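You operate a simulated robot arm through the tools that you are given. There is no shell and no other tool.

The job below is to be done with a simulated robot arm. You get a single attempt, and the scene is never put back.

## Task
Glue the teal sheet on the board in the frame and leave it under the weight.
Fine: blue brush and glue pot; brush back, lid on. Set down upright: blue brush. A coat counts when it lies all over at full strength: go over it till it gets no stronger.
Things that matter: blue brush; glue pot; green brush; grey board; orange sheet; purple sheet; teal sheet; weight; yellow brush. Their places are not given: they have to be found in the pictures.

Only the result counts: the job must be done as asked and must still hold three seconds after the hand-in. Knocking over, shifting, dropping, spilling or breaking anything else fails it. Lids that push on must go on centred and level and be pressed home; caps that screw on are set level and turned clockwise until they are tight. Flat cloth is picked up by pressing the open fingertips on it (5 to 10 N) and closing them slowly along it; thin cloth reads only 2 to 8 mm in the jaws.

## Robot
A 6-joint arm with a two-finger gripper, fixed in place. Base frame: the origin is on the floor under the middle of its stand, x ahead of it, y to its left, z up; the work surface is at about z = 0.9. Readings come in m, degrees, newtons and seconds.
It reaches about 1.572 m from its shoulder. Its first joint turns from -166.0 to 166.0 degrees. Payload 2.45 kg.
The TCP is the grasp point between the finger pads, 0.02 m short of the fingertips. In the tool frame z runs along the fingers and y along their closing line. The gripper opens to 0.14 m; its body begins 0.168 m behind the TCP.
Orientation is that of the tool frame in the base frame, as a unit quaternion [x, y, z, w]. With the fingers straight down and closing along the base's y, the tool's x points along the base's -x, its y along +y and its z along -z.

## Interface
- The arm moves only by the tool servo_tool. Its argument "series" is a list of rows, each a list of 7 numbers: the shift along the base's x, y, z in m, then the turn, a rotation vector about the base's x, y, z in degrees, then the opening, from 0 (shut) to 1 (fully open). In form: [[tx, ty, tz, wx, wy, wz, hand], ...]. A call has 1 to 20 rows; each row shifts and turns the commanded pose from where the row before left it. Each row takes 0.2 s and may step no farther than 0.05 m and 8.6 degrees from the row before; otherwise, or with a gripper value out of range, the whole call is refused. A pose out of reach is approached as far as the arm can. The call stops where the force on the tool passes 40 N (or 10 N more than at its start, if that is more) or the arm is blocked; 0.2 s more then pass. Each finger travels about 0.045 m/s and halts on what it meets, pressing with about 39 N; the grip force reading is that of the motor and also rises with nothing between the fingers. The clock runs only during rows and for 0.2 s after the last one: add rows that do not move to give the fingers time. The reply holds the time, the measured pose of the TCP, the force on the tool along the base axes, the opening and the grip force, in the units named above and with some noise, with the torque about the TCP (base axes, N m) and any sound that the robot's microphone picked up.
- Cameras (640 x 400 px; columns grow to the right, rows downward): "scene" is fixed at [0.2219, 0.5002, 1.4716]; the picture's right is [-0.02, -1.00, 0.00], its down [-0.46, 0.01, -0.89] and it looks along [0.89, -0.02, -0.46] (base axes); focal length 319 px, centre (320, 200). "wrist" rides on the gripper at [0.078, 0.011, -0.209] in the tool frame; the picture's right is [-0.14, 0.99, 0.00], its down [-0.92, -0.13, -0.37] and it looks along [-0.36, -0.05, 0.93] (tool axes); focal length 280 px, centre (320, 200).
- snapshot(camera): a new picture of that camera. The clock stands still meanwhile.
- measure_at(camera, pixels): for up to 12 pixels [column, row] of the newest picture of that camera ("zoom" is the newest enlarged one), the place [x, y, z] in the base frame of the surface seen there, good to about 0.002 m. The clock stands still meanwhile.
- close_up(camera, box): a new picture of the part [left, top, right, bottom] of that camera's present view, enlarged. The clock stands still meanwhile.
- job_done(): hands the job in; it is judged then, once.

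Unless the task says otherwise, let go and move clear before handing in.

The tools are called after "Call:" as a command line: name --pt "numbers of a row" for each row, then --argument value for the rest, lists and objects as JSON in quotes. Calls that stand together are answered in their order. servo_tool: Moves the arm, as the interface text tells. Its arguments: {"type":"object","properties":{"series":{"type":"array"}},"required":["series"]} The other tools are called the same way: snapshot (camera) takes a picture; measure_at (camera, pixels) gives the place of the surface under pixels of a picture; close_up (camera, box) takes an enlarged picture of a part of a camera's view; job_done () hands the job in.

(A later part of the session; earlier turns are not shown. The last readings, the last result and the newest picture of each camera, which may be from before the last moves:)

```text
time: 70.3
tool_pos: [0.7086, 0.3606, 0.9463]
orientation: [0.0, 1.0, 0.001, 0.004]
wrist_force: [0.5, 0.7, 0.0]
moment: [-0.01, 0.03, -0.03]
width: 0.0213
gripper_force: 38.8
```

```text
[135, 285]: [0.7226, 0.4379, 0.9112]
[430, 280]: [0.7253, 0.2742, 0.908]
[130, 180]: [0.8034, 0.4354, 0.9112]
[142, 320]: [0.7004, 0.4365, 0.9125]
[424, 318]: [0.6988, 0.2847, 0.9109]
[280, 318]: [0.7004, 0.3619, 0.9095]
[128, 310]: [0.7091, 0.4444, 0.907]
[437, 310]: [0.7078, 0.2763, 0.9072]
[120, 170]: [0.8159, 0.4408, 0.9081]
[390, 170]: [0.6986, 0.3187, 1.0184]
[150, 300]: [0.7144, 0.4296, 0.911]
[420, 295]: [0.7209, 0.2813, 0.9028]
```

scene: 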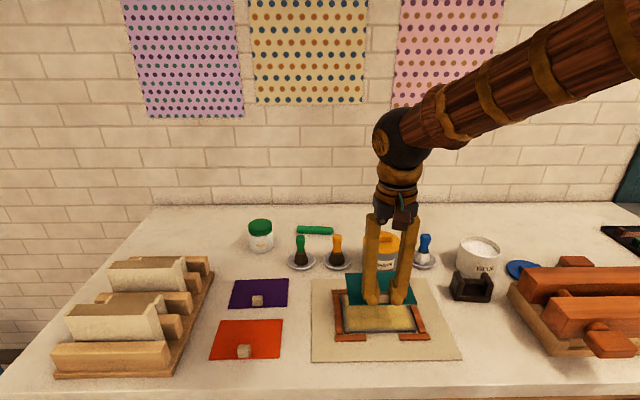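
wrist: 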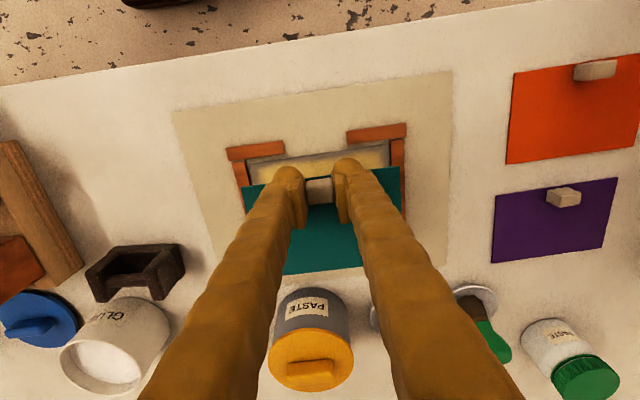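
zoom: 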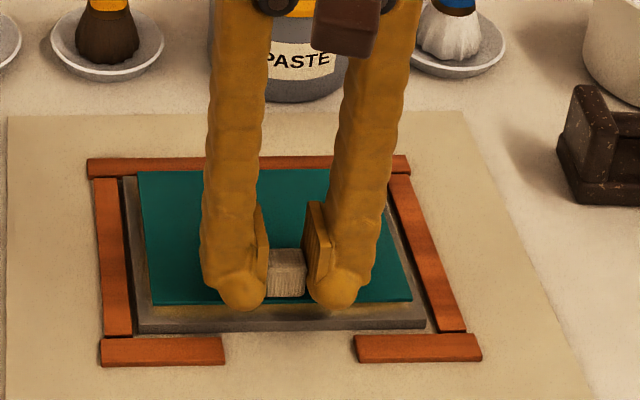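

The sheet hovers about 8 mm above the board. I will measure its corners at this height.

Call:
measure_at --camera "zoom" --pixels '[[157, 300], [407, 297], [143, 175], [389, 250], [147, 240], [200, 302], [390, 299], [280, 174], [180, 174], [320, 174]]'

Call:
close_up --camera "wrist" --box '[200, 110, 440, 260]'

```text
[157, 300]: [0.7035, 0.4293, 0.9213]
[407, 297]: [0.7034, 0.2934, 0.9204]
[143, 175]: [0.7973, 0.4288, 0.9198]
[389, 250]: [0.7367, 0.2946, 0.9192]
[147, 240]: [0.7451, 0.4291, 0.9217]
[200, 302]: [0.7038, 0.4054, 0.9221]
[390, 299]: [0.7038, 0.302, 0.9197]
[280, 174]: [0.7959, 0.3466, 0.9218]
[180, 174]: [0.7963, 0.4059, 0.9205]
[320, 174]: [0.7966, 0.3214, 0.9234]
```

```text
2.67 times, centred on (320, 185) of wrist
```

zoom: 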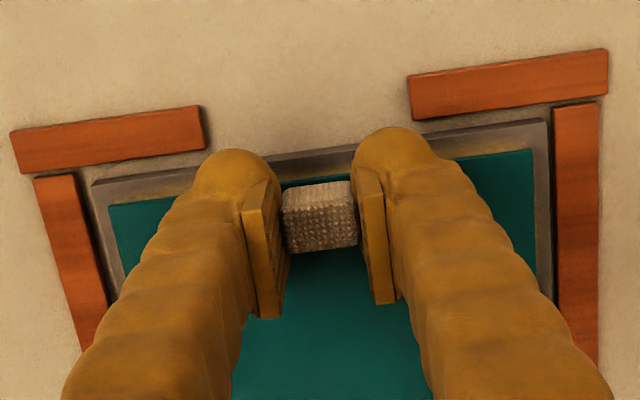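

The sheet's centre is at (0.750, 0.3615), matching the board's centre. I will lower it in small steps until it touches.

Call:
servo_tool --pt "0 -0.0003 -0.003 0 0 0 0.0" --pt "0 0 -0.002 0 0 0 0.0" --pt "0 0 -0.001 0 0 0 0.0" --pt "0 0 -0.001 0 0 0 0.0" --pt "0 0 0 0 0 0 0.0"

Call:
close_up --camera "scene" --box '[310, 250, 470, 350]'

```text
time: 71.5
tool_pos: [0.7088, 0.3612, 0.9403]
orientation: [-0.001, 1.0, 0.0, 0.004]
wrist_force: [-1.6, 1.1, 7.2]
moment: [-0.03, -0.21, -0.01]
width: 0.0214
gripper_force: 39.0
```

```text
4.00 times, centred on (390, 300) of scene
```

zoom: 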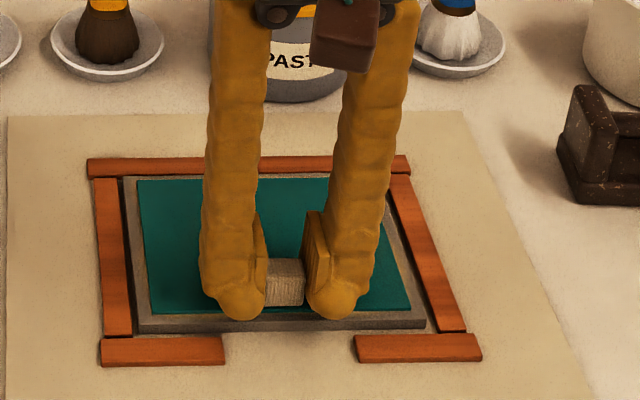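

The sheet touches the board with 7 N and the contact is near its middle. I will press half a millimetre more, then open the fingers.

Call:
servo_tool --pt "0 0 -0.0006 0 0 0 0.0" --pt "0 0 0 0 0 0 0.0" --pt "0 0 0 0 0 0 0.0"

Call:
measure_at --camera "scene" --pixels '[[350, 323], [410, 321]]'

```text
time: 72.3
tool_pos: [0.7091, 0.3608, 0.9386]
orientation: [-0.001, 1.0, 0.001, 0.003]
wrist_force: [-2.1, 0.8, 25.9]
moment: [0.05, -0.26, 0.02]
width: 0.0213
gripper_force: 38.8
```

```text
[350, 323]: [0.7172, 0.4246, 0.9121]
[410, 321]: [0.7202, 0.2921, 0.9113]
```

The sheet is pressed on the board with 26 N. I will release the cube by opening to about 0.056 m and rise.

Call:
servo_tool --pt "0 0 0.0008 0 0 0 0.0" --pt "0 0 0 0 0 0 0.2" --pt "0 0 0 0 0 0 0.3" --pt "0 0 0 0 0 0 0.4" --pt "0 0 0 0 0 0 0.4" --pt "0 0 0.01 0 0 0 0.4" --pt "0 0 0.03 0 0 0 0.4" --pt "0 0 0.04 0 0 0 0.4"

Call:
close_up --camera "scene" --box '[310, 250, 470, 350]'

Call:
snapshot --camera "wrist"

```text
time: 74.2
tool_pos: [0.7101, 0.3616, 1.0179]
orientation: [0.0, 1.0, 0.0, 0.002]
wrist_force: [0.3, 0.8, 0.3]
moment: [0.01, 0.02, 0.0]
width: 0.056
gripper_force: 0.1
```

```text
4.00 times, centred on (390, 300) of scene
```

zoom: 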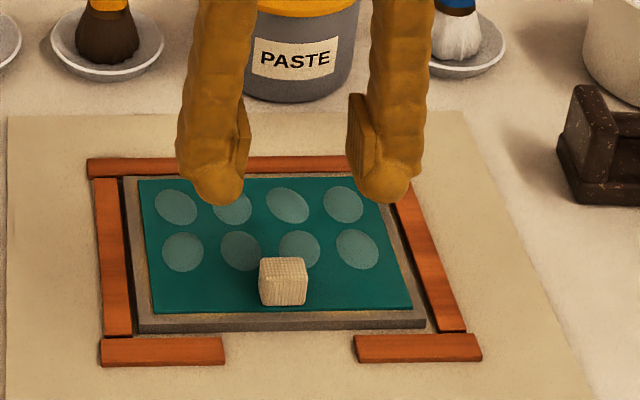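

```text
taken
```

wrist: 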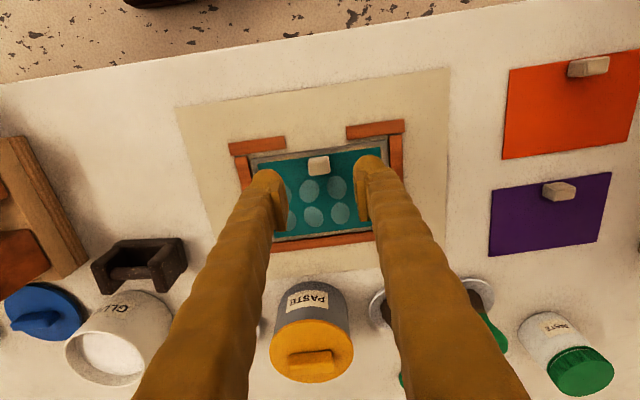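

Eight round paler patches now show on the glued sheet, in two rows of four behind the cube, perhaps air bubbles or unbonded spots. I will look at them closely.

Call:
close_up --camera "scene" --box '[336, 280, 426, 336]'

Call:
close_up --camera "wrist" --box '[230, 130, 410, 250]'

```text
7.11 times, centred on (381, 308) of scene
```

zoom: 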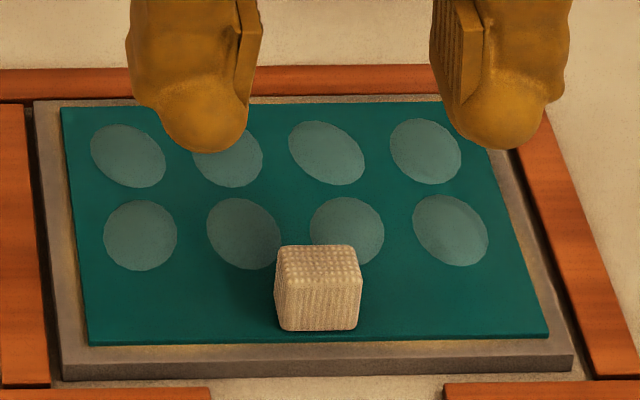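

```text
3.33 times, centred on (320, 190) of wrist
```

zoom: 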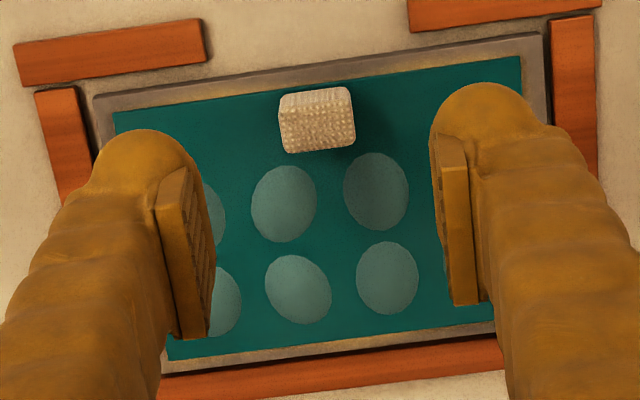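

The patches look like flattish bubbles under the sheet, so they likely have to be pressed or rubbed out. I will measure their centres and heights.

Call:
measure_at --camera "zoom" --pixels '[[283, 204], [376, 191], [298, 290], [387, 278], [228, 305], [330, 240], [250, 120], [450, 90], [283, 175], [283, 240], [253, 205], [314, 200]]'

Call:
close_up --camera "scene" --box '[336, 280, 426, 336]'

Call:
measure_at --camera "zoom" --pixels '[[127, 156], [228, 170], [326, 153], [425, 152], [140, 236], [243, 233], [347, 225], [450, 231], [270, 160], [377, 160], [190, 236], [400, 235]]'

```text
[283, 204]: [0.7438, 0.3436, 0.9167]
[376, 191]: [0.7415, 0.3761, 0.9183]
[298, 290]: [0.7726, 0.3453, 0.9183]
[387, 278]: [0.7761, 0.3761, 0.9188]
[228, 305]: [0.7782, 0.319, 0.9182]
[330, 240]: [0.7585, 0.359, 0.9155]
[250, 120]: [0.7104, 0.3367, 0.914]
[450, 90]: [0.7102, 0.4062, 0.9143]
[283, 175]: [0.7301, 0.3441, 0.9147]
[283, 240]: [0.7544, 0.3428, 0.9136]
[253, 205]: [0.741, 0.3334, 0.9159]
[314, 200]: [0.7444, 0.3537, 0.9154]
```

```text
7.11 times, centred on (381, 308) of scene
```

zoom: 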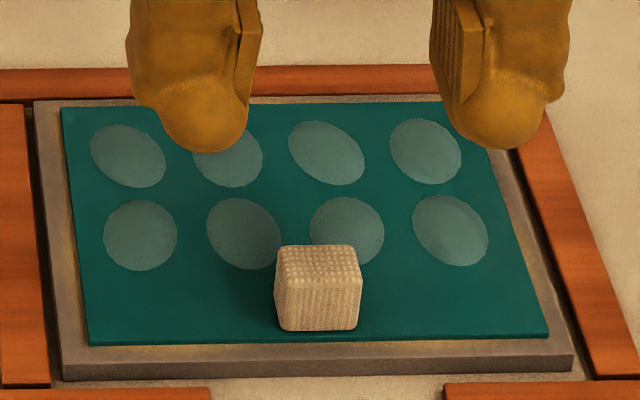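

```text
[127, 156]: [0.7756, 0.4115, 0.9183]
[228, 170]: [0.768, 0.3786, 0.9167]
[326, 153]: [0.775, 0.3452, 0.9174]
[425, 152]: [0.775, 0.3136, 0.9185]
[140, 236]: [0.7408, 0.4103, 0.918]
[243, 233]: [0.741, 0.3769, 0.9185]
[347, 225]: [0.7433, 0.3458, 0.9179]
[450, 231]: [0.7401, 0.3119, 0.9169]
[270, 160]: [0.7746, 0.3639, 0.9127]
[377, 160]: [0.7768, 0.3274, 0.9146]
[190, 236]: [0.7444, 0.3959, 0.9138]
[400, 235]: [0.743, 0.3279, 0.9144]
```

The patches are domes about 4 mm high: centres at x 0.742 and 0.775, and y 0.312, 0.345, 0.377 and 0.411. They are air bubbles, so I will nearly close the fingers and see where the two tips lie, to press the bubbles out in pairs.

Call:
servo_tool --pt "0.016 -0.016 0 0 0 0 0.2" --pt "0.016 -0.016 -0.01 0 0 0 0.05" --pt "0 0 -0.01 0 0 0 0.04" --pt "0 0 -0.01 0 0 0 0.04" --pt "0 0 -0.01 0 0 0 0.04" --pt "0 0 0 0 0 0 0.04"

Call:
close_up --camera "scene" --box '[336, 270, 432, 330]'

Call:
close_up --camera "wrist" --box '[230, 100, 410, 220]'

```text
time: 75.5
tool_pos: [0.7398, 0.3283, 0.9792]
orientation: [0.0, 1.0, 0.0, 0.004]
wrist_force: [0.0, 0.2, -0.5]
moment: [-0.01, -0.02, 0.0]
width: 0.0057
gripper_force: 0.0
```

```text
6.67 times, centred on (384, 300) of scene
```

zoom: 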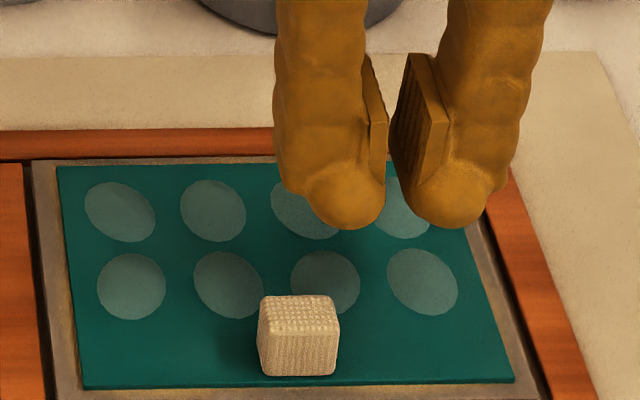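

```text
3.33 times, centred on (320, 160) of wrist
```

zoom: 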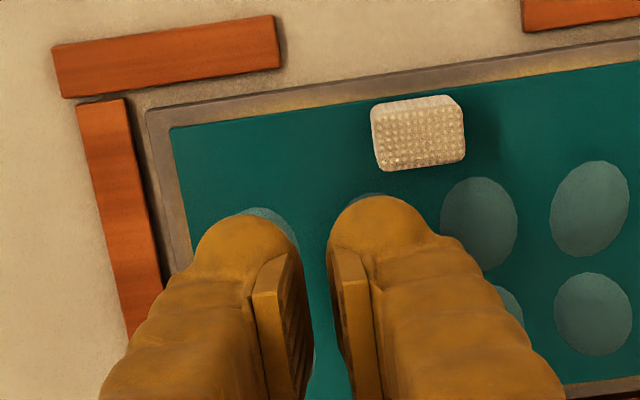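

The two fingertip balls are about 0.033 m apart, the same as the bubble spacing. I will measure their exact position before pressing.

Call:
measure_at --camera "scene" --pixels '[[387.7, 300], [404.2, 300], [387.7, 303], [404.2, 303]]'

Call:
measure_at --camera "zoom" --pixels '[[240, 220], [380, 205], [245, 240], [385, 230], [215, 245], [425, 225], [290, 270], [345, 260]]'

```text
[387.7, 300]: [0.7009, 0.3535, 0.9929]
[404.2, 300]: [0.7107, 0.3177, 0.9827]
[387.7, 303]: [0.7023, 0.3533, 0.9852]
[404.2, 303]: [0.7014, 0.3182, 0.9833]
```

```text
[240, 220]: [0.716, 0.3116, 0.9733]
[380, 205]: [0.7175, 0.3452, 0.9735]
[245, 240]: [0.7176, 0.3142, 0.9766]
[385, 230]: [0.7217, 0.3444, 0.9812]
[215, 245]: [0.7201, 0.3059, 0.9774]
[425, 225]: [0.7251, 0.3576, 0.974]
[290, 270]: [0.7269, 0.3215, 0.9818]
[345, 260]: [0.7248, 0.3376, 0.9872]
```

The tips lie at y 0.312 and 0.345, right over two bubbles, with their front near x 0.717. I will shift 5 mm back so they clear the cube and lower to just above the sheet.

Call:
servo_tool --pt "0.005 0.0003 -0.02 0 0 0 0.04" --pt "0 0 -0.015 0 0 0 0.04" --pt "0 0 -0.003 0 0 0 0.04" --pt "0 0 0 0 0 0 0.04"

Call:
close_up --camera "scene" --box '[336, 270, 432, 330]'

Call:
close_up --camera "wrist" --box '[230, 100, 410, 220]'

```text
time: 76.5
tool_pos: [0.7458, 0.3288, 0.9403]
orientation: [0.0, 1.0, 0.001, 0.004]
wrist_force: [0.3, -0.7, 0.3]
moment: [0.02, 0.03, 0.0]
width: 0.0059
gripper_force: 0.1
```

```text
6.67 times, centred on (384, 300) of scene
```

zoom: 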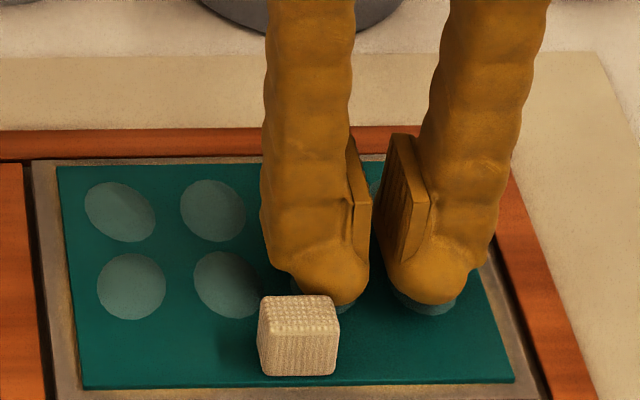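

```text
3.33 times, centred on (320, 160) of wrist
```

zoom: 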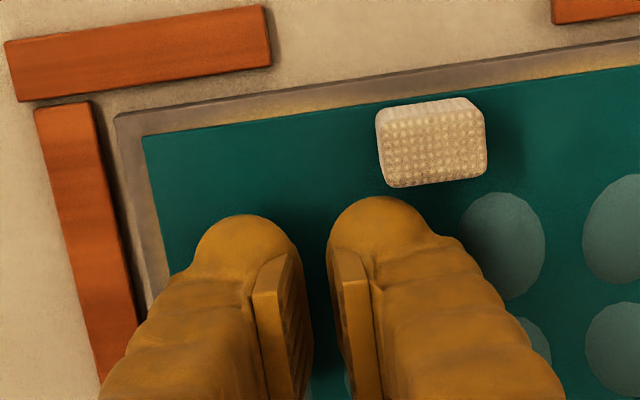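

The tips are just above the two front bubbles on the right. I will press down in small steps.

Call:
servo_tool --pt "0 0 -0.0015 0 0 0 0.04" --pt "0 0 -0.0015 0 0 0 0.04" --pt "0 0 -0.001 0 0 0 0.04" --pt "0 0 -0.001 0 0 0 0.04" --pt "0 0 -0.001 0 0 0 0.04" --pt "0 0 0 0 0 0 0.04"

Call:
close_up --camera "scene" --box '[336, 270, 432, 330]'

```text
time: 78.0
tool_pos: [0.7466, 0.329, 0.9333]
orientation: [0.0, 1.0, 0.001, 0.003]
wrist_force: [-1.0, -0.4, 0.1]
moment: [-0.02, 0.03, -0.01]
width: 0.0062
gripper_force: 0.1
```

```text
6.67 times, centred on (384, 300) of scene
```

zoom: 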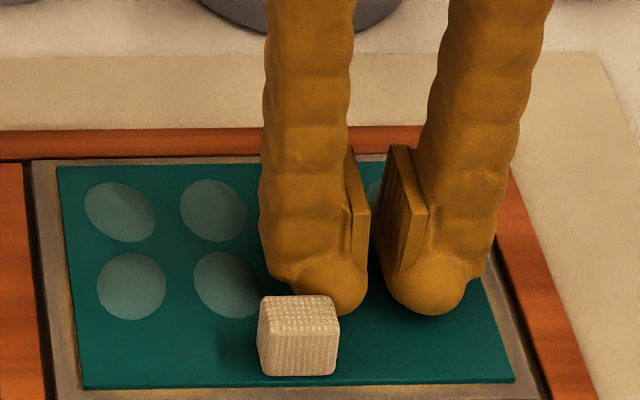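

There is still no force, so the bubbles themselves give no resistance. I will go on until the tips press on the sheet.

Call:
servo_tool --pt "0 0 -0.0007 0 0 0 0.04" --pt "0 0 -0.0007 0 0 0 0.04" --pt "0 0 0 0 0 0 0.04"

```text
time: 78.8
tool_pos: [0.7469, 0.329, 0.9331]
orientation: [0.0, 1.0, 0.0, 0.003]
wrist_force: [0.2, -0.1, 20.9]
moment: [-0.01, 0.03, 0.01]
width: 0.0062
gripper_force: 0.1
```

The tips press with 21 N now. I will lift and look at the two bubbles.

Call:
servo_tool --pt "0 0 0.003 0 0 0 0.04" --pt "0 0 0.03 0 0 0 0.04" --pt "0 0 0.02 0 0 0 0.04"

Call:
close_up --camera "scene" --box '[336, 270, 432, 330]'

Call:
close_up --camera "wrist" --box '[230, 100, 410, 220]'

```text
time: 79.5
tool_pos: [0.7447, 0.3287, 0.9849]
orientation: [0.001, 1.0, 0.0, 0.004]
wrist_force: [0.6, 0.1, -0.1]
moment: [-0.01, 0.02, 0.04]
width: 0.0057
gripper_force: 0.0
```

```text
6.67 times, centred on (384, 300) of scene
```

zoom: 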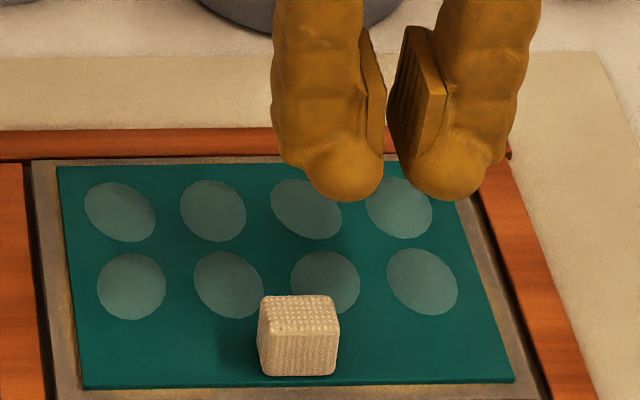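

```text
3.33 times, centred on (320, 160) of wrist
```

zoom: 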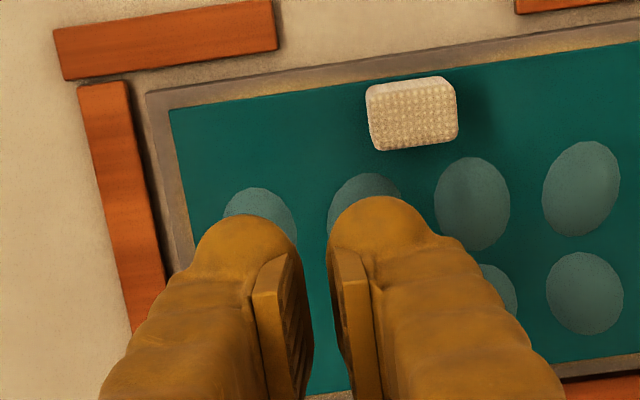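

Pressing alone did not flatten the bubbles. I will try rubbing: light contact and a slow sweep along +x over the right-hand columns.

Call:
servo_tool --pt "0 0.0 -0.03 0 0 0 0.04" --pt "0 0 -0.016 0 0 0 0.04" --pt "0 0 -0.003 0 0 0 0.04" --pt "0 0 -0.001 0 0 0 0.04" --pt "0 0 -0.001 0 0 0 0.04" --pt "0 0 0 0 0 0 0.04"

```text
time: 81.0
tool_pos: [0.7466, 0.3284, 0.9354]
orientation: [-0.001, 1.0, 0.001, 0.003]
wrist_force: [-0.3, 0.2, 0.3]
moment: [-0.02, -0.02, -0.02]
width: 0.0056
gripper_force: 0.1
```

Call:
servo_tool --pt "0 0 -0.001 0 0 0 0.04" --pt "0 0 -0.0007 0 0 0 0.04" --pt "0 0 -0.0006 0 0 0 0.04" --pt "0 0 0 0 0 0 0.04"

```text
time: 82.0
tool_pos: [0.7462, 0.3288, 0.9336]
orientation: [0.0, 1.0, 0.0, 0.004]
wrist_force: [-2.7, 0.2, 19.8]
moment: [-0.02, 0.1, 0.05]
width: 0.006
gripper_force: 0.1
```

The contact is 20 N; I will ease off slightly and sweep 35 mm along +x.

Call:
servo_tool --pt "0 0 0.0005 0 0 0 0.04" --pt "0.006 0 0 0 0 0 0.04" --pt "0.007 0 0 0 0 0 0.04" --pt "0.007 0 0 0 0 0 0.04" --pt "0.007 0 0 0 0 0 0.04" --pt "0.006 0 0 0 0 0 0.04" --pt "0 0 0 0 0 0 0.04"

Call:
close_up --camera "scene" --box '[336, 270, 432, 330]'

Call:
close_up --camera "wrist" --box '[230, 50, 410, 170]'

```text
time: 83.5
tool_pos: [0.7783, 0.3302, 0.9334]
orientation: [0.0, 1.0, 0.001, 0.002]
wrist_force: [-11.5, 0.2, 27.9]
moment: [0.04, 0.36, 0.14]
width: 0.0057
gripper_force: 0.1
```

```text
6.67 times, centred on (384, 300) of scene
```

zoom: 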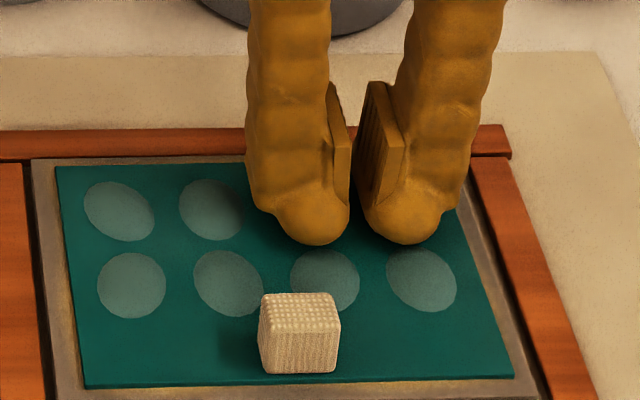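

```text
3.33 times, centred on (320, 110) of wrist
```

zoom: 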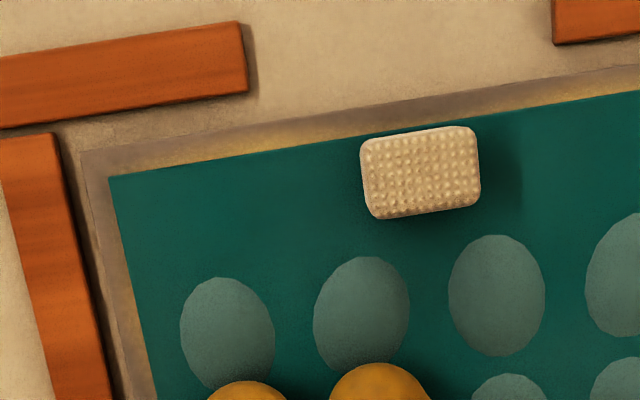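

The front-row bubbles are unchanged; the rear ones are hidden under the tips. I will ease off and lift to see them.

Call:
servo_tool --pt "0 0 0.003 0 0 0 0.04" --pt "0 0 0.03 0 0 0 0.04" --pt "-0.03 0 0.03 0 0 0 0.04" --pt "0 0 0.0 0 0 0 0.04"

Call:
close_up --camera "scene" --box '[336, 270, 432, 330]'

Call:
snapshot --camera "scene"

```text
time: 84.5
tool_pos: [0.7468, 0.3303, 0.9953]
orientation: [0.0, 1.0, 0.0, 0.004]
wrist_force: [0.5, 0.3, -0.1]
moment: [-0.01, -0.02, 0.0]
width: 0.0054
gripper_force: 0.0
```

```text
6.67 times, centred on (384, 300) of scene
```

zoom: 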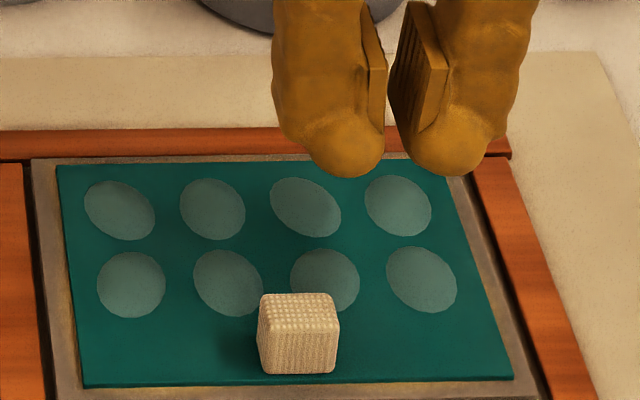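

```text
taken
```

scene: 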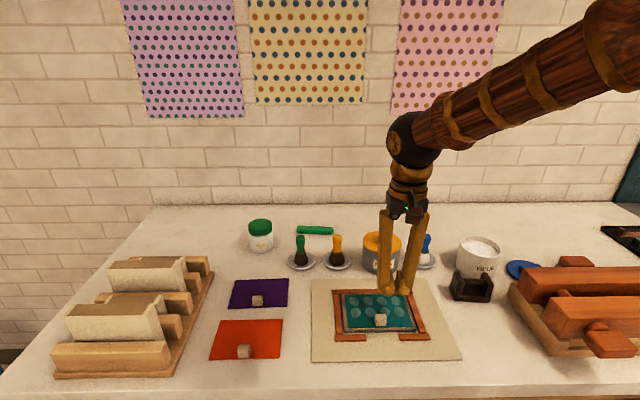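

All eight bubbles remain after rubbing, so fingertips do not work. I will look at the other objects on the table that could serve, such as the green bar at (315,230), and re-check the weight and press area.

Call:
close_up --camera "scene" --box '[230, 205, 358, 285]'

Call:
close_up --camera "scene" --box '[440, 215, 640, 340]'

Call:
close_up --camera "scene" --box '[440, 260, 520, 310]'

```text
5.00 times, centred on (294, 245) of scene
```

zoom: 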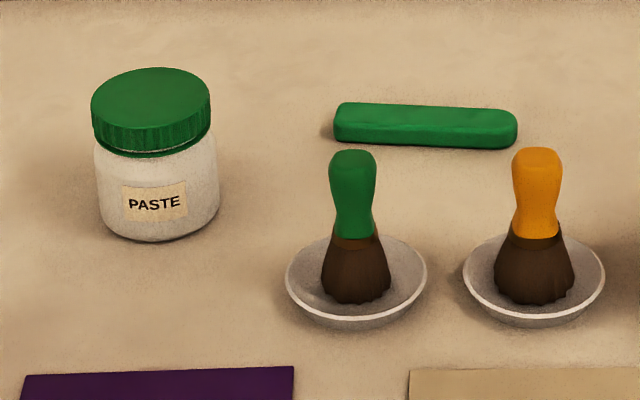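

```text
3.20 times, centred on (540, 278) of scene
```

zoom: 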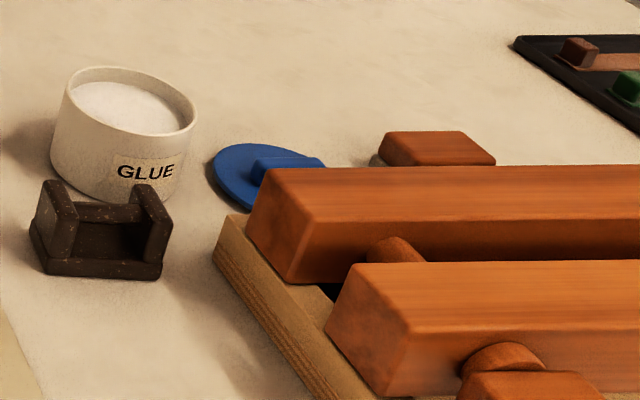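

```text
8.00 times, centred on (480, 285) of scene
```

zoom: 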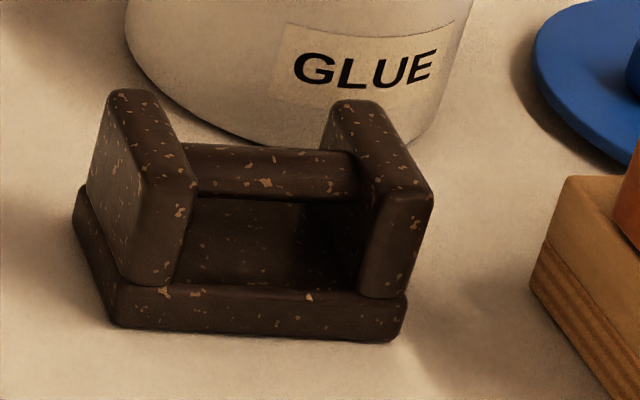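

The weight is a cast block with two uprights and a bar, and the green bar seems to be just a loose stick. Setting the weight on is the next step anyway and may press the bubbles flat, so I will measure the weight for gripping.

Call:
measure_at --camera "zoom" --pixels '[[82, 225], [120, 300], [395, 320], [105, 130], [165, 130], [185, 200], [340, 140], [380, 150], [425, 220], [260, 165], [260, 155], [255, 310]]'

Call:
measure_at --camera "zoom" --pixels '[[125, 95], [350, 105], [180, 175], [420, 190], [250, 260], [230, 290], [400, 300], [130, 270], [375, 285], [260, 190]]'

```text
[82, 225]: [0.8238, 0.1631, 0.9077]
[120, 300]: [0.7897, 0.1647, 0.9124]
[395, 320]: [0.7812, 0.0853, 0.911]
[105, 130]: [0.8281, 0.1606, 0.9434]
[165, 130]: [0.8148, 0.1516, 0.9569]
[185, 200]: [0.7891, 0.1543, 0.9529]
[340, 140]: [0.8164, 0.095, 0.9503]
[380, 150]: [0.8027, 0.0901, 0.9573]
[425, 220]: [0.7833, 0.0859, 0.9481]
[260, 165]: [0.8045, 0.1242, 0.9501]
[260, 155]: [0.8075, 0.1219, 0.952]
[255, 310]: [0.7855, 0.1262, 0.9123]
```

```text
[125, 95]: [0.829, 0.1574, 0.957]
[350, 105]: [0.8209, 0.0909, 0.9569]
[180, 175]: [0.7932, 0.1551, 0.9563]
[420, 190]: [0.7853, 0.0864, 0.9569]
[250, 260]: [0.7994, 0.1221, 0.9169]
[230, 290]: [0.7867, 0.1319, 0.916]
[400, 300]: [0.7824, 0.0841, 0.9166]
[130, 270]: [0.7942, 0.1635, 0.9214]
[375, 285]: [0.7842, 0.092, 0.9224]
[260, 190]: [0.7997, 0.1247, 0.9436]
```

The weight's base spans about 0.08 by 0.046 m, centred near (0.807, 0.124), turned about -6 degrees, with its bar at z 0.945 and tops at 0.957. The press stands close by on its right, so I will measure that gap.

Call:
measure_at --camera "scene" --pixels '[[509, 291], [512, 295], [516, 300], [522, 308], [530, 320], [520, 282], [526, 272], [519, 287], [530, 300], [545, 347], [535, 328], [514, 288]]'

Call:
snapshot --camera "wrist"

```text
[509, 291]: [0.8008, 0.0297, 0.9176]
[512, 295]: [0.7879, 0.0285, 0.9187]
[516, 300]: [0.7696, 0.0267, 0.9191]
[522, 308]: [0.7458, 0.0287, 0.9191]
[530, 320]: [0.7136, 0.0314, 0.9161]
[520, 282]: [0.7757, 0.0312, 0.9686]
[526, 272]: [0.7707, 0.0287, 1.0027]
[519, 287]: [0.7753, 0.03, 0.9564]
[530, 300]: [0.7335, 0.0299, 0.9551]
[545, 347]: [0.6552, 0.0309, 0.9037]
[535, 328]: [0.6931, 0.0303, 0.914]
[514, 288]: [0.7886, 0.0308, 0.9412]
```

```text
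taken
```

wrist: 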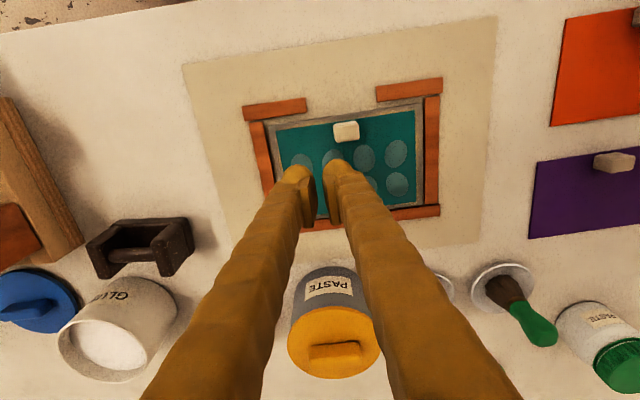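

The press face is at y 0.03, so fingers opened to 0.096 m clear it by about 1 cm while straddling the weight. I will go over the weight with a -6 degree turn and check alignment.

Call:
servo_tool --pt "0 -0.01 0.04 0 0 0 0.3" --pt "0.012 -0.04 0.01 0 0 0 0.5" --pt "0.012 -0.04 0 0 0 0 0.69" --pt "0.012 -0.04 0 0 0 0 0.69" --pt "0.012 -0.04 0 0 0 0 0.69" --pt "0.012 -0.036 0 0 0 -6 0.69" --pt "0 0 -0.02 0 0 0 0.69" --pt "0 0 0 0 0 0 0.69" --pt "0 0 0 0 0 0 0.69"

Call:
snapshot --camera "wrist"

Call:
close_up --camera "scene" --box '[430, 220, 558, 300]'

Call:
close_up --camera "scene" --box '[330, 270, 430, 340]'

```text
time: 86.5
tool_pos: [0.8101, 0.1237, 1.0275]
orientation: [0.052, 0.999, 0.0, 0.004]
wrist_force: [-0.1, -0.4, -0.4]
moment: [0.02, 0.0, 0.01]
width: 0.0966
gripper_force: 0.1
```

```text
taken
```

wrist: 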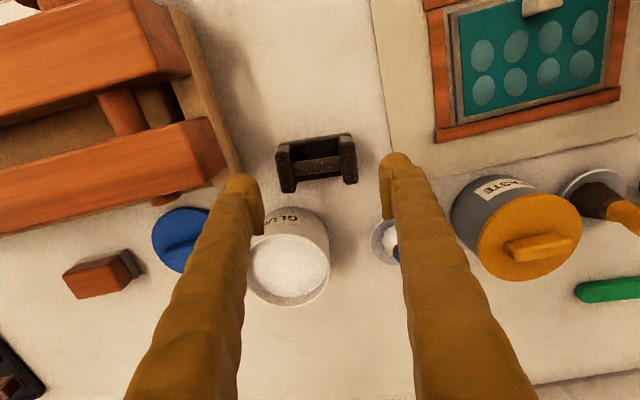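

```text
5.00 times, centred on (494, 260) of scene
```

zoom: 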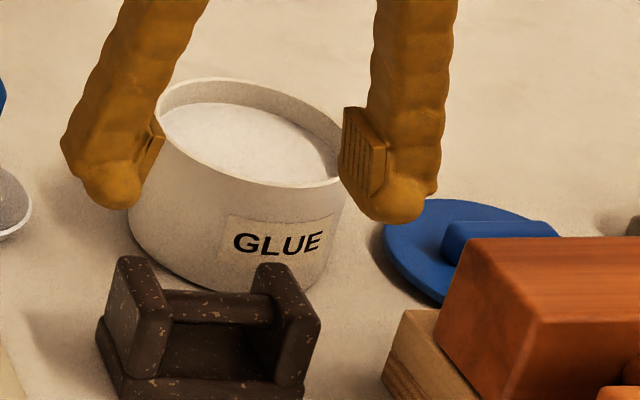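

```text
5.71 times, centred on (380, 305) of scene
```

zoom: 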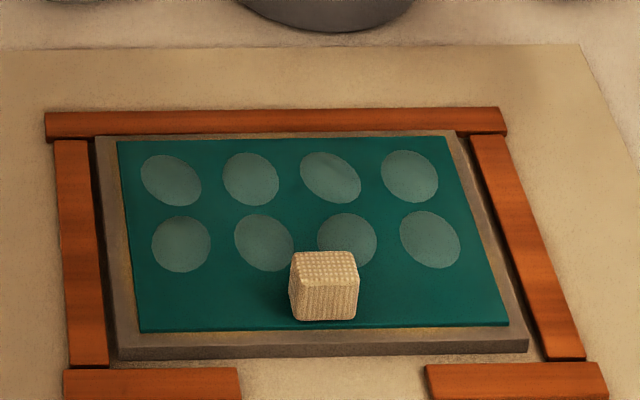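

The weight appears square with the fingers now, near (316,160). I will measure it from this view to centre it.

Call:
measure_at --camera "wrist" --pixels '[[280, 152], [289, 160], [291, 185], [342, 148], [352, 170], [348, 140], [317, 165], [316, 170], [277, 170], [358, 175], [284, 150], [355, 150]]'

Call:
close_up --camera "wrist" --box '[250, 110, 390, 210]'

```text
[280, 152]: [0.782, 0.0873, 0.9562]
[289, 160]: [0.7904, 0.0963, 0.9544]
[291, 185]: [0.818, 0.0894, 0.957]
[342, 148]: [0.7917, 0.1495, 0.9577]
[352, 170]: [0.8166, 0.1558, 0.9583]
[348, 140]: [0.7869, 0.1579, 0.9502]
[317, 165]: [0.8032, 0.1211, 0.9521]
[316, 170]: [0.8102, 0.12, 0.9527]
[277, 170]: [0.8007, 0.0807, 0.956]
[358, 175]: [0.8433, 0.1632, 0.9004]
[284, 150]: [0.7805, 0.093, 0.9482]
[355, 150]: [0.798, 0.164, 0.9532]
```

```text
4.00 times, centred on (320, 160) of wrist
```

zoom: 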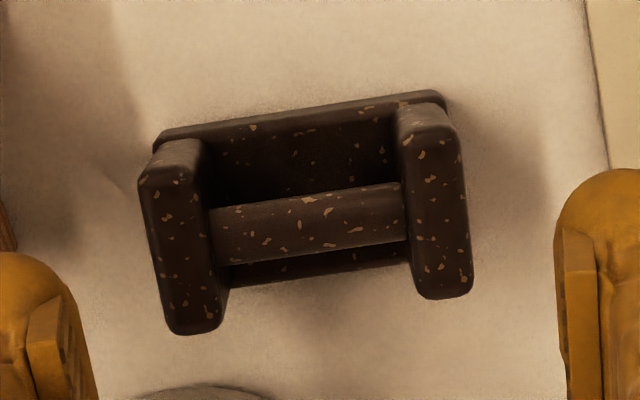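

The weight is centred at (0.806, 0.1225) and 0.083 m wide. I will descend around it.

Call:
servo_tool --pt "-0.004 -0.001 -0.02 0 0 0 0.69" --pt "0 0 -0.02 0 0 0 0.69" --pt "0 0 -0.02 0 0 0 0.69" --pt "0 0 -0.015 0 0 0 0.69" --pt "0 0 -0.01 0 0 0 0.69" --pt "0 0 0 0 0 0 0.69"

Call:
close_up --camera "scene" --box '[430, 235, 558, 315]'

Call:
close_up --camera "wrist" --box '[220, 90, 420, 215]'

```text
time: 88.0
tool_pos: [0.8049, 0.1216, 0.9415]
orientation: [0.053, 0.999, 0.001, 0.004]
wrist_force: [0.4, 0.0, -0.5]
moment: [0.04, 0.03, -0.01]
width: 0.0967
gripper_force: 0.1
```

```text
5.00 times, centred on (494, 275) of scene
```

zoom: 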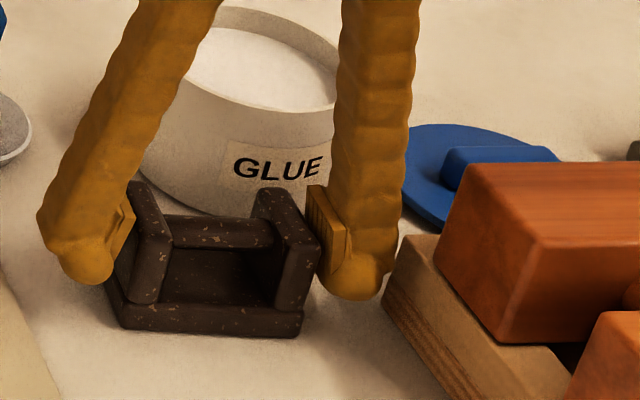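

```text
3.20 times, centred on (320, 152) of wrist
```

zoom: 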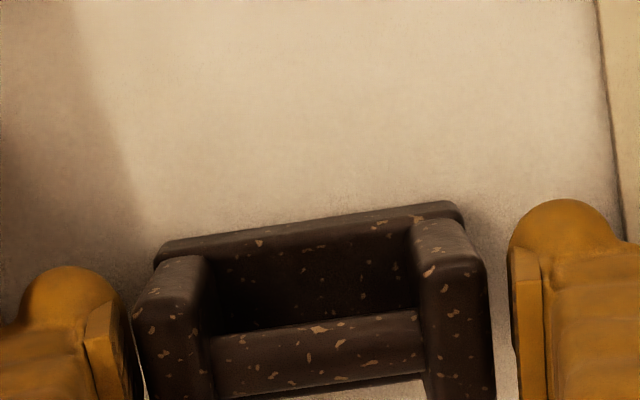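

The right finger in the scene is nearly touching while the other has 6 mm of room, so I will shift 2 mm toward -y and then close.

Call:
servo_tool --pt "0 -0.0022 -0.001 0 0 0 0.69" --pt "0 0 0 0 0 0 0.66" --pt "0 0 0 0 0 0 0.62" --pt "0 0 0 0 0 0 0.58" --pt "0 0 0 0 0 0 0.54" --pt "0 0 0 0 0 0 0.5" --pt "0 0 0 0 0 0 0.4" --pt "0 0 0 0 0 0 0.0" --pt "0 0 0 0 0 0 0.0"

Call:
close_up --camera "scene" --box '[430, 235, 558, 315]'

```text
time: 90.0
tool_pos: [0.8049, 0.119, 0.9398]
orientation: [0.053, 0.999, 0.001, 0.003]
wrist_force: [1.1, 2.1, 4.7]
moment: [-0.03, 0.1, 0.0]
width: 0.0873
gripper_force: 38.4
```

```text
5.00 times, centred on (494, 275) of scene
```

zoom: 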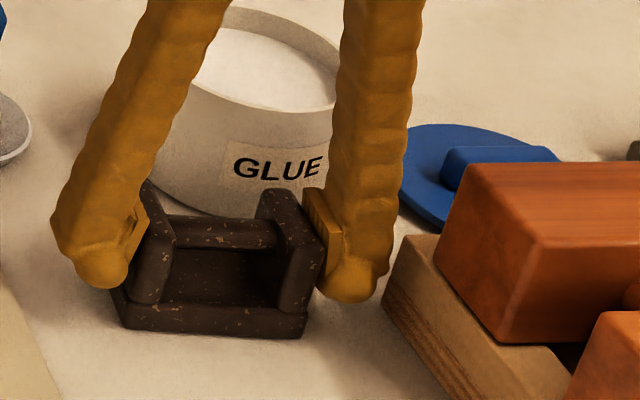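

The weight is gripped at width 0.087. I will lift it slowly.

Call:
servo_tool --pt "0 0 0.004 0 0 0 0.0" --pt "0 0 0.008 0 0 0 0.0" --pt "0 0 0.015 0 0 0 0.0" --pt "0 0 0.02 0 0 0 0.0" --pt "0 0 0.02 0 0 0 0.0" --pt "0 0 0 0 0 0 0.0"

Call:
close_up --camera "scene" --box '[430, 215, 558, 295]'

```text
time: 91.3
tool_pos: [0.804, 0.1191, 1.0076]
orientation: [0.053, 0.999, 0.001, 0.003]
wrist_force: [-0.3, -1.1, -9.1]
moment: [-0.05, 0.06, -0.02]
width: 0.087
gripper_force: 38.5
```

```text
5.00 times, centred on (494, 255) of scene
```

zoom: 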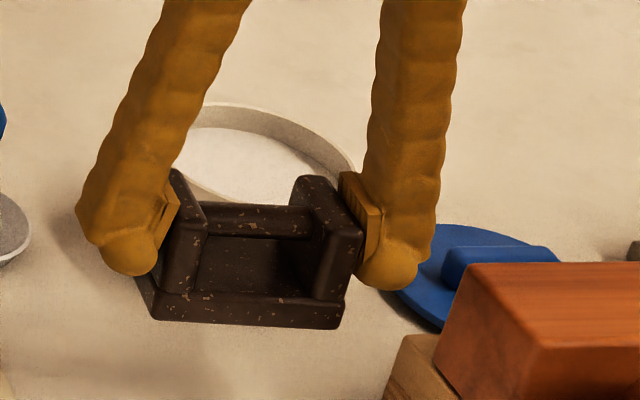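

The weight is lifted and reads about 9 N. I will carry it over the sheet, turning it back by 6 degrees.

Call:
servo_tool --pt "0 0.02 0.01 0 0 0 0.0" --pt "-0.007 0.038 0 0 0 2 0.0" --pt "-0.01 0.04 0 0 0 2 0.0" --pt "-0.01 0.04 0 0 0 2 0.0" --pt "-0.01 0.04 0 0 0 0 0.0" --pt "-0.01 0.04 0 0 0 0 0.0" --pt "0 0.0245 0 0 0 0 0.0" --pt "0 0 -0.02 0 0 0 0.0" --pt "0 0 0 0 0 0 0.0" --pt "0 0 0 0 0 0 0.0"

Call:
close_up --camera "scene" --box '[310, 245, 470, 345]'

Call:
snapshot --camera "wrist"

```text
time: 93.5
tool_pos: [0.7576, 0.3612, 0.9966]
orientation: [0.0, 1.0, 0.001, 0.003]
wrist_force: [0.3, -0.2, -10.0]
moment: [0.03, 0.02, -0.03]
width: 0.0871
gripper_force: 39.0
```

```text
4.00 times, centred on (390, 295) of scene
```

zoom: 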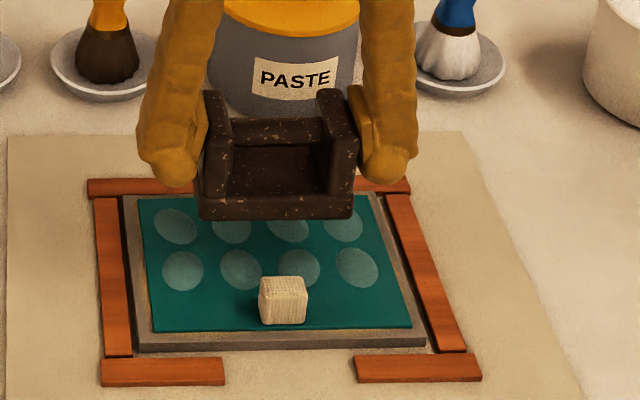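

```text
taken
```

wrist: 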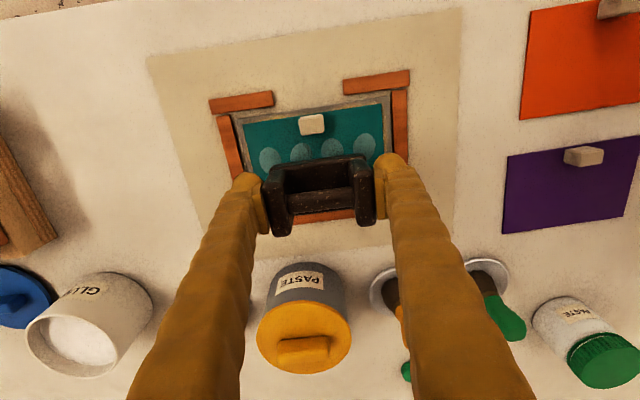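

The weight hangs level behind the cube and centred on the bubbles. I will lower it to the sheet in small final steps.

Call:
servo_tool --pt "0 0.0003 -0.02 0 0 0 0.0" --pt "0 0 -0.013 0 0 0 0.0" --pt "0 0 -0.005 0 0 0 0.0" --pt "0 0 -0.001 0 0 0 0.0" --pt "0 0 -0.001 0 0 0 0.0" --pt "0 0 -0.001 0 0 0 0.0" --pt "0 0 0 0 0 0 0.0"

Call:
close_up --camera "scene" --box '[310, 245, 470, 345]'

```text
time: 95.2
tool_pos: [0.7576, 0.3612, 0.9559]
orientation: [0.0, 1.0, 0.0, 0.003]
wrist_force: [0.1, 0.1, -9.3]
moment: [-0.05, 0.01, 0.0]
width: 0.087
gripper_force: 39.0
```

```text
4.00 times, centred on (390, 295) of scene
```

zoom: 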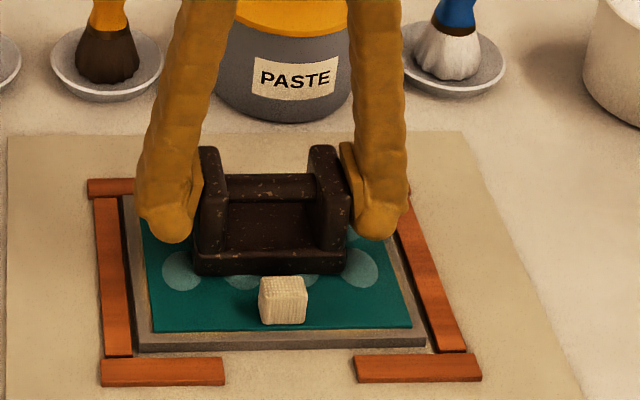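

The weight is still hanging, a millimetre or two above the sheet. I will lower it the rest of the way.

Call:
servo_tool --pt "0 0 -0.001 0 0 0 0.0" --pt "0 0 -0.001 0 0 0 0.0" --pt "0 0 -0.0007 0 0 0 0.0" --pt "0 0 0 0 0 0 0.0"

Call:
close_up --camera "scene" --box '[310, 245, 470, 345]'

```text
time: 96.2
tool_pos: [0.7583, 0.3622, 0.9561]
orientation: [0.001, 1.0, 0.001, 0.004]
wrist_force: [0.2, -0.1, 23.5]
moment: [-0.1, -0.03, 0.02]
width: 0.0872
gripper_force: 38.8
```

```text
4.00 times, centred on (390, 295) of scene
```

zoom: 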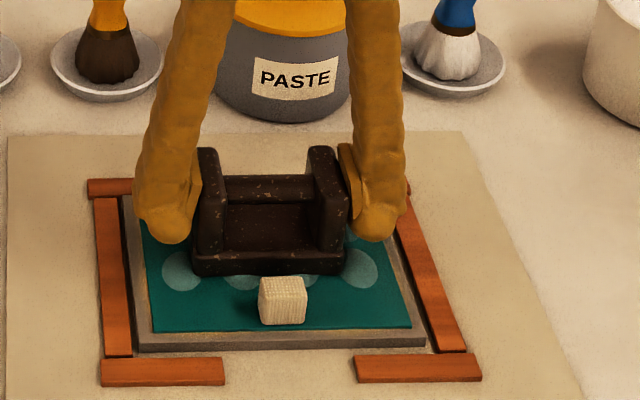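

The weight stands on the sheet and I am pressing with 23 N; the uncovered bubble parts are still visible. I will release it, back off upward, and see how the bubbles respond.

Call:
servo_tool --pt "0 0 0.0008 0 0 0 0.0" --pt "0 0 0 0 0 0 0.66" --pt "0 0 0 0 0 0 0.7" --pt "0 0 0 0 0 0 0.75" --pt "0 0 0 0 0 0 0.75" --pt "0 0 0.02 0 0 0 0.75" --pt "0 0 0.04 0 0 0 0.75" --pt "0 0 0.04 0 0 0 0.75"

Call:
close_up --camera "scene" --box '[310, 245, 470, 345]'

Call:
snapshot --camera "wrist"

```text
time: 98.0
tool_pos: [0.7557, 0.3611, 1.0542]
orientation: [-0.001, 1.0, 0.0, 0.003]
wrist_force: [0.6, -0.2, -0.7]
moment: [-0.01, 0.01, -0.02]
width: 0.1049
gripper_force: 0.0
```

```text
4.00 times, centred on (390, 295) of scene
```

zoom: 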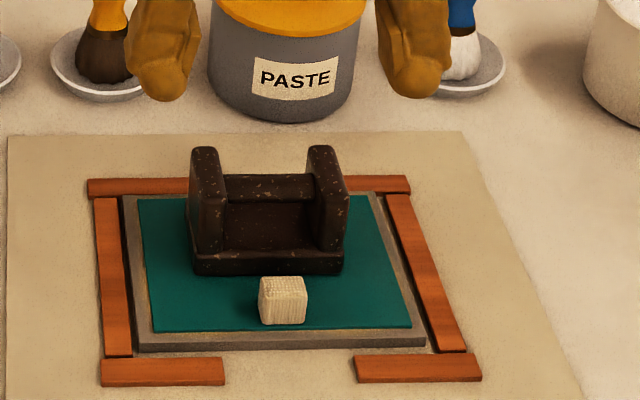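

```text
taken
```

wrist: 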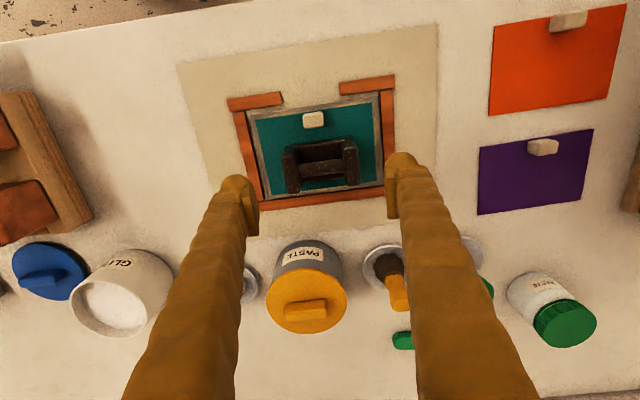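

The bubbles are all gone now that the weight rests freely on the sheet, so the sheet is pressed down properly. Next is the lid: I will move over it for a look.

Call:
servo_tool --pt "0 0 0.03 0 0 0 0.6" --pt "0.0123 -0.0428 0 0 0 0 0.6" --pt "0.0123 -0.0428 0 0 0 0 0.6" --pt "0.0123 -0.0428 0 0 0 0 0.6" --pt "0.0123 -0.0428 0 0 0 0 0.6" --pt "0.0123 -0.0428 0 0 0 0 0.6" --pt "0.0123 -0.0428 0 0 0 0 0.6" --pt "0.0123 -0.0428 0 0 0 0 0.6" --pt "0.0123 -0.0428 0 0 0 0 0.6" --pt "0.0123 -0.0428 0 0 0 0 0.6" --pt "0.0123 -0.0428 0 0 0 0 0.6" --pt "0 0 0 0 0 0 0.6"

Call:
snapshot --camera "wrist"

Call:
snapshot --camera "scene"

```text
time: 100.5
tool_pos: [0.8804, -0.0645, 1.0855]
orientation: [0.0, 1.0, 0.0, 0.004]
wrist_force: [-0.3, 0.2, -0.1]
moment: [-0.01, 0.04, -0.03]
width: 0.0842
gripper_force: 0.0
```

```text
taken
```

wrist: 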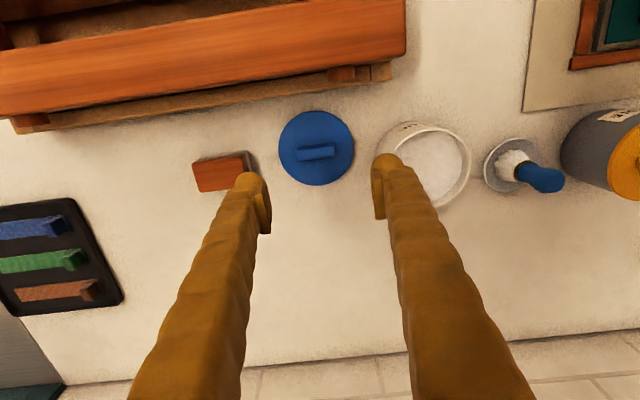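

```text
taken
```

scene: 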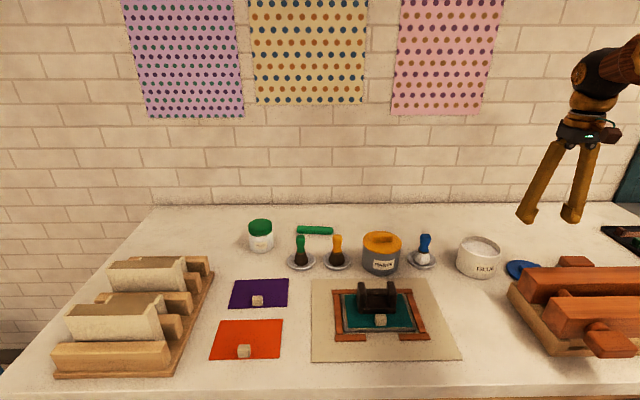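

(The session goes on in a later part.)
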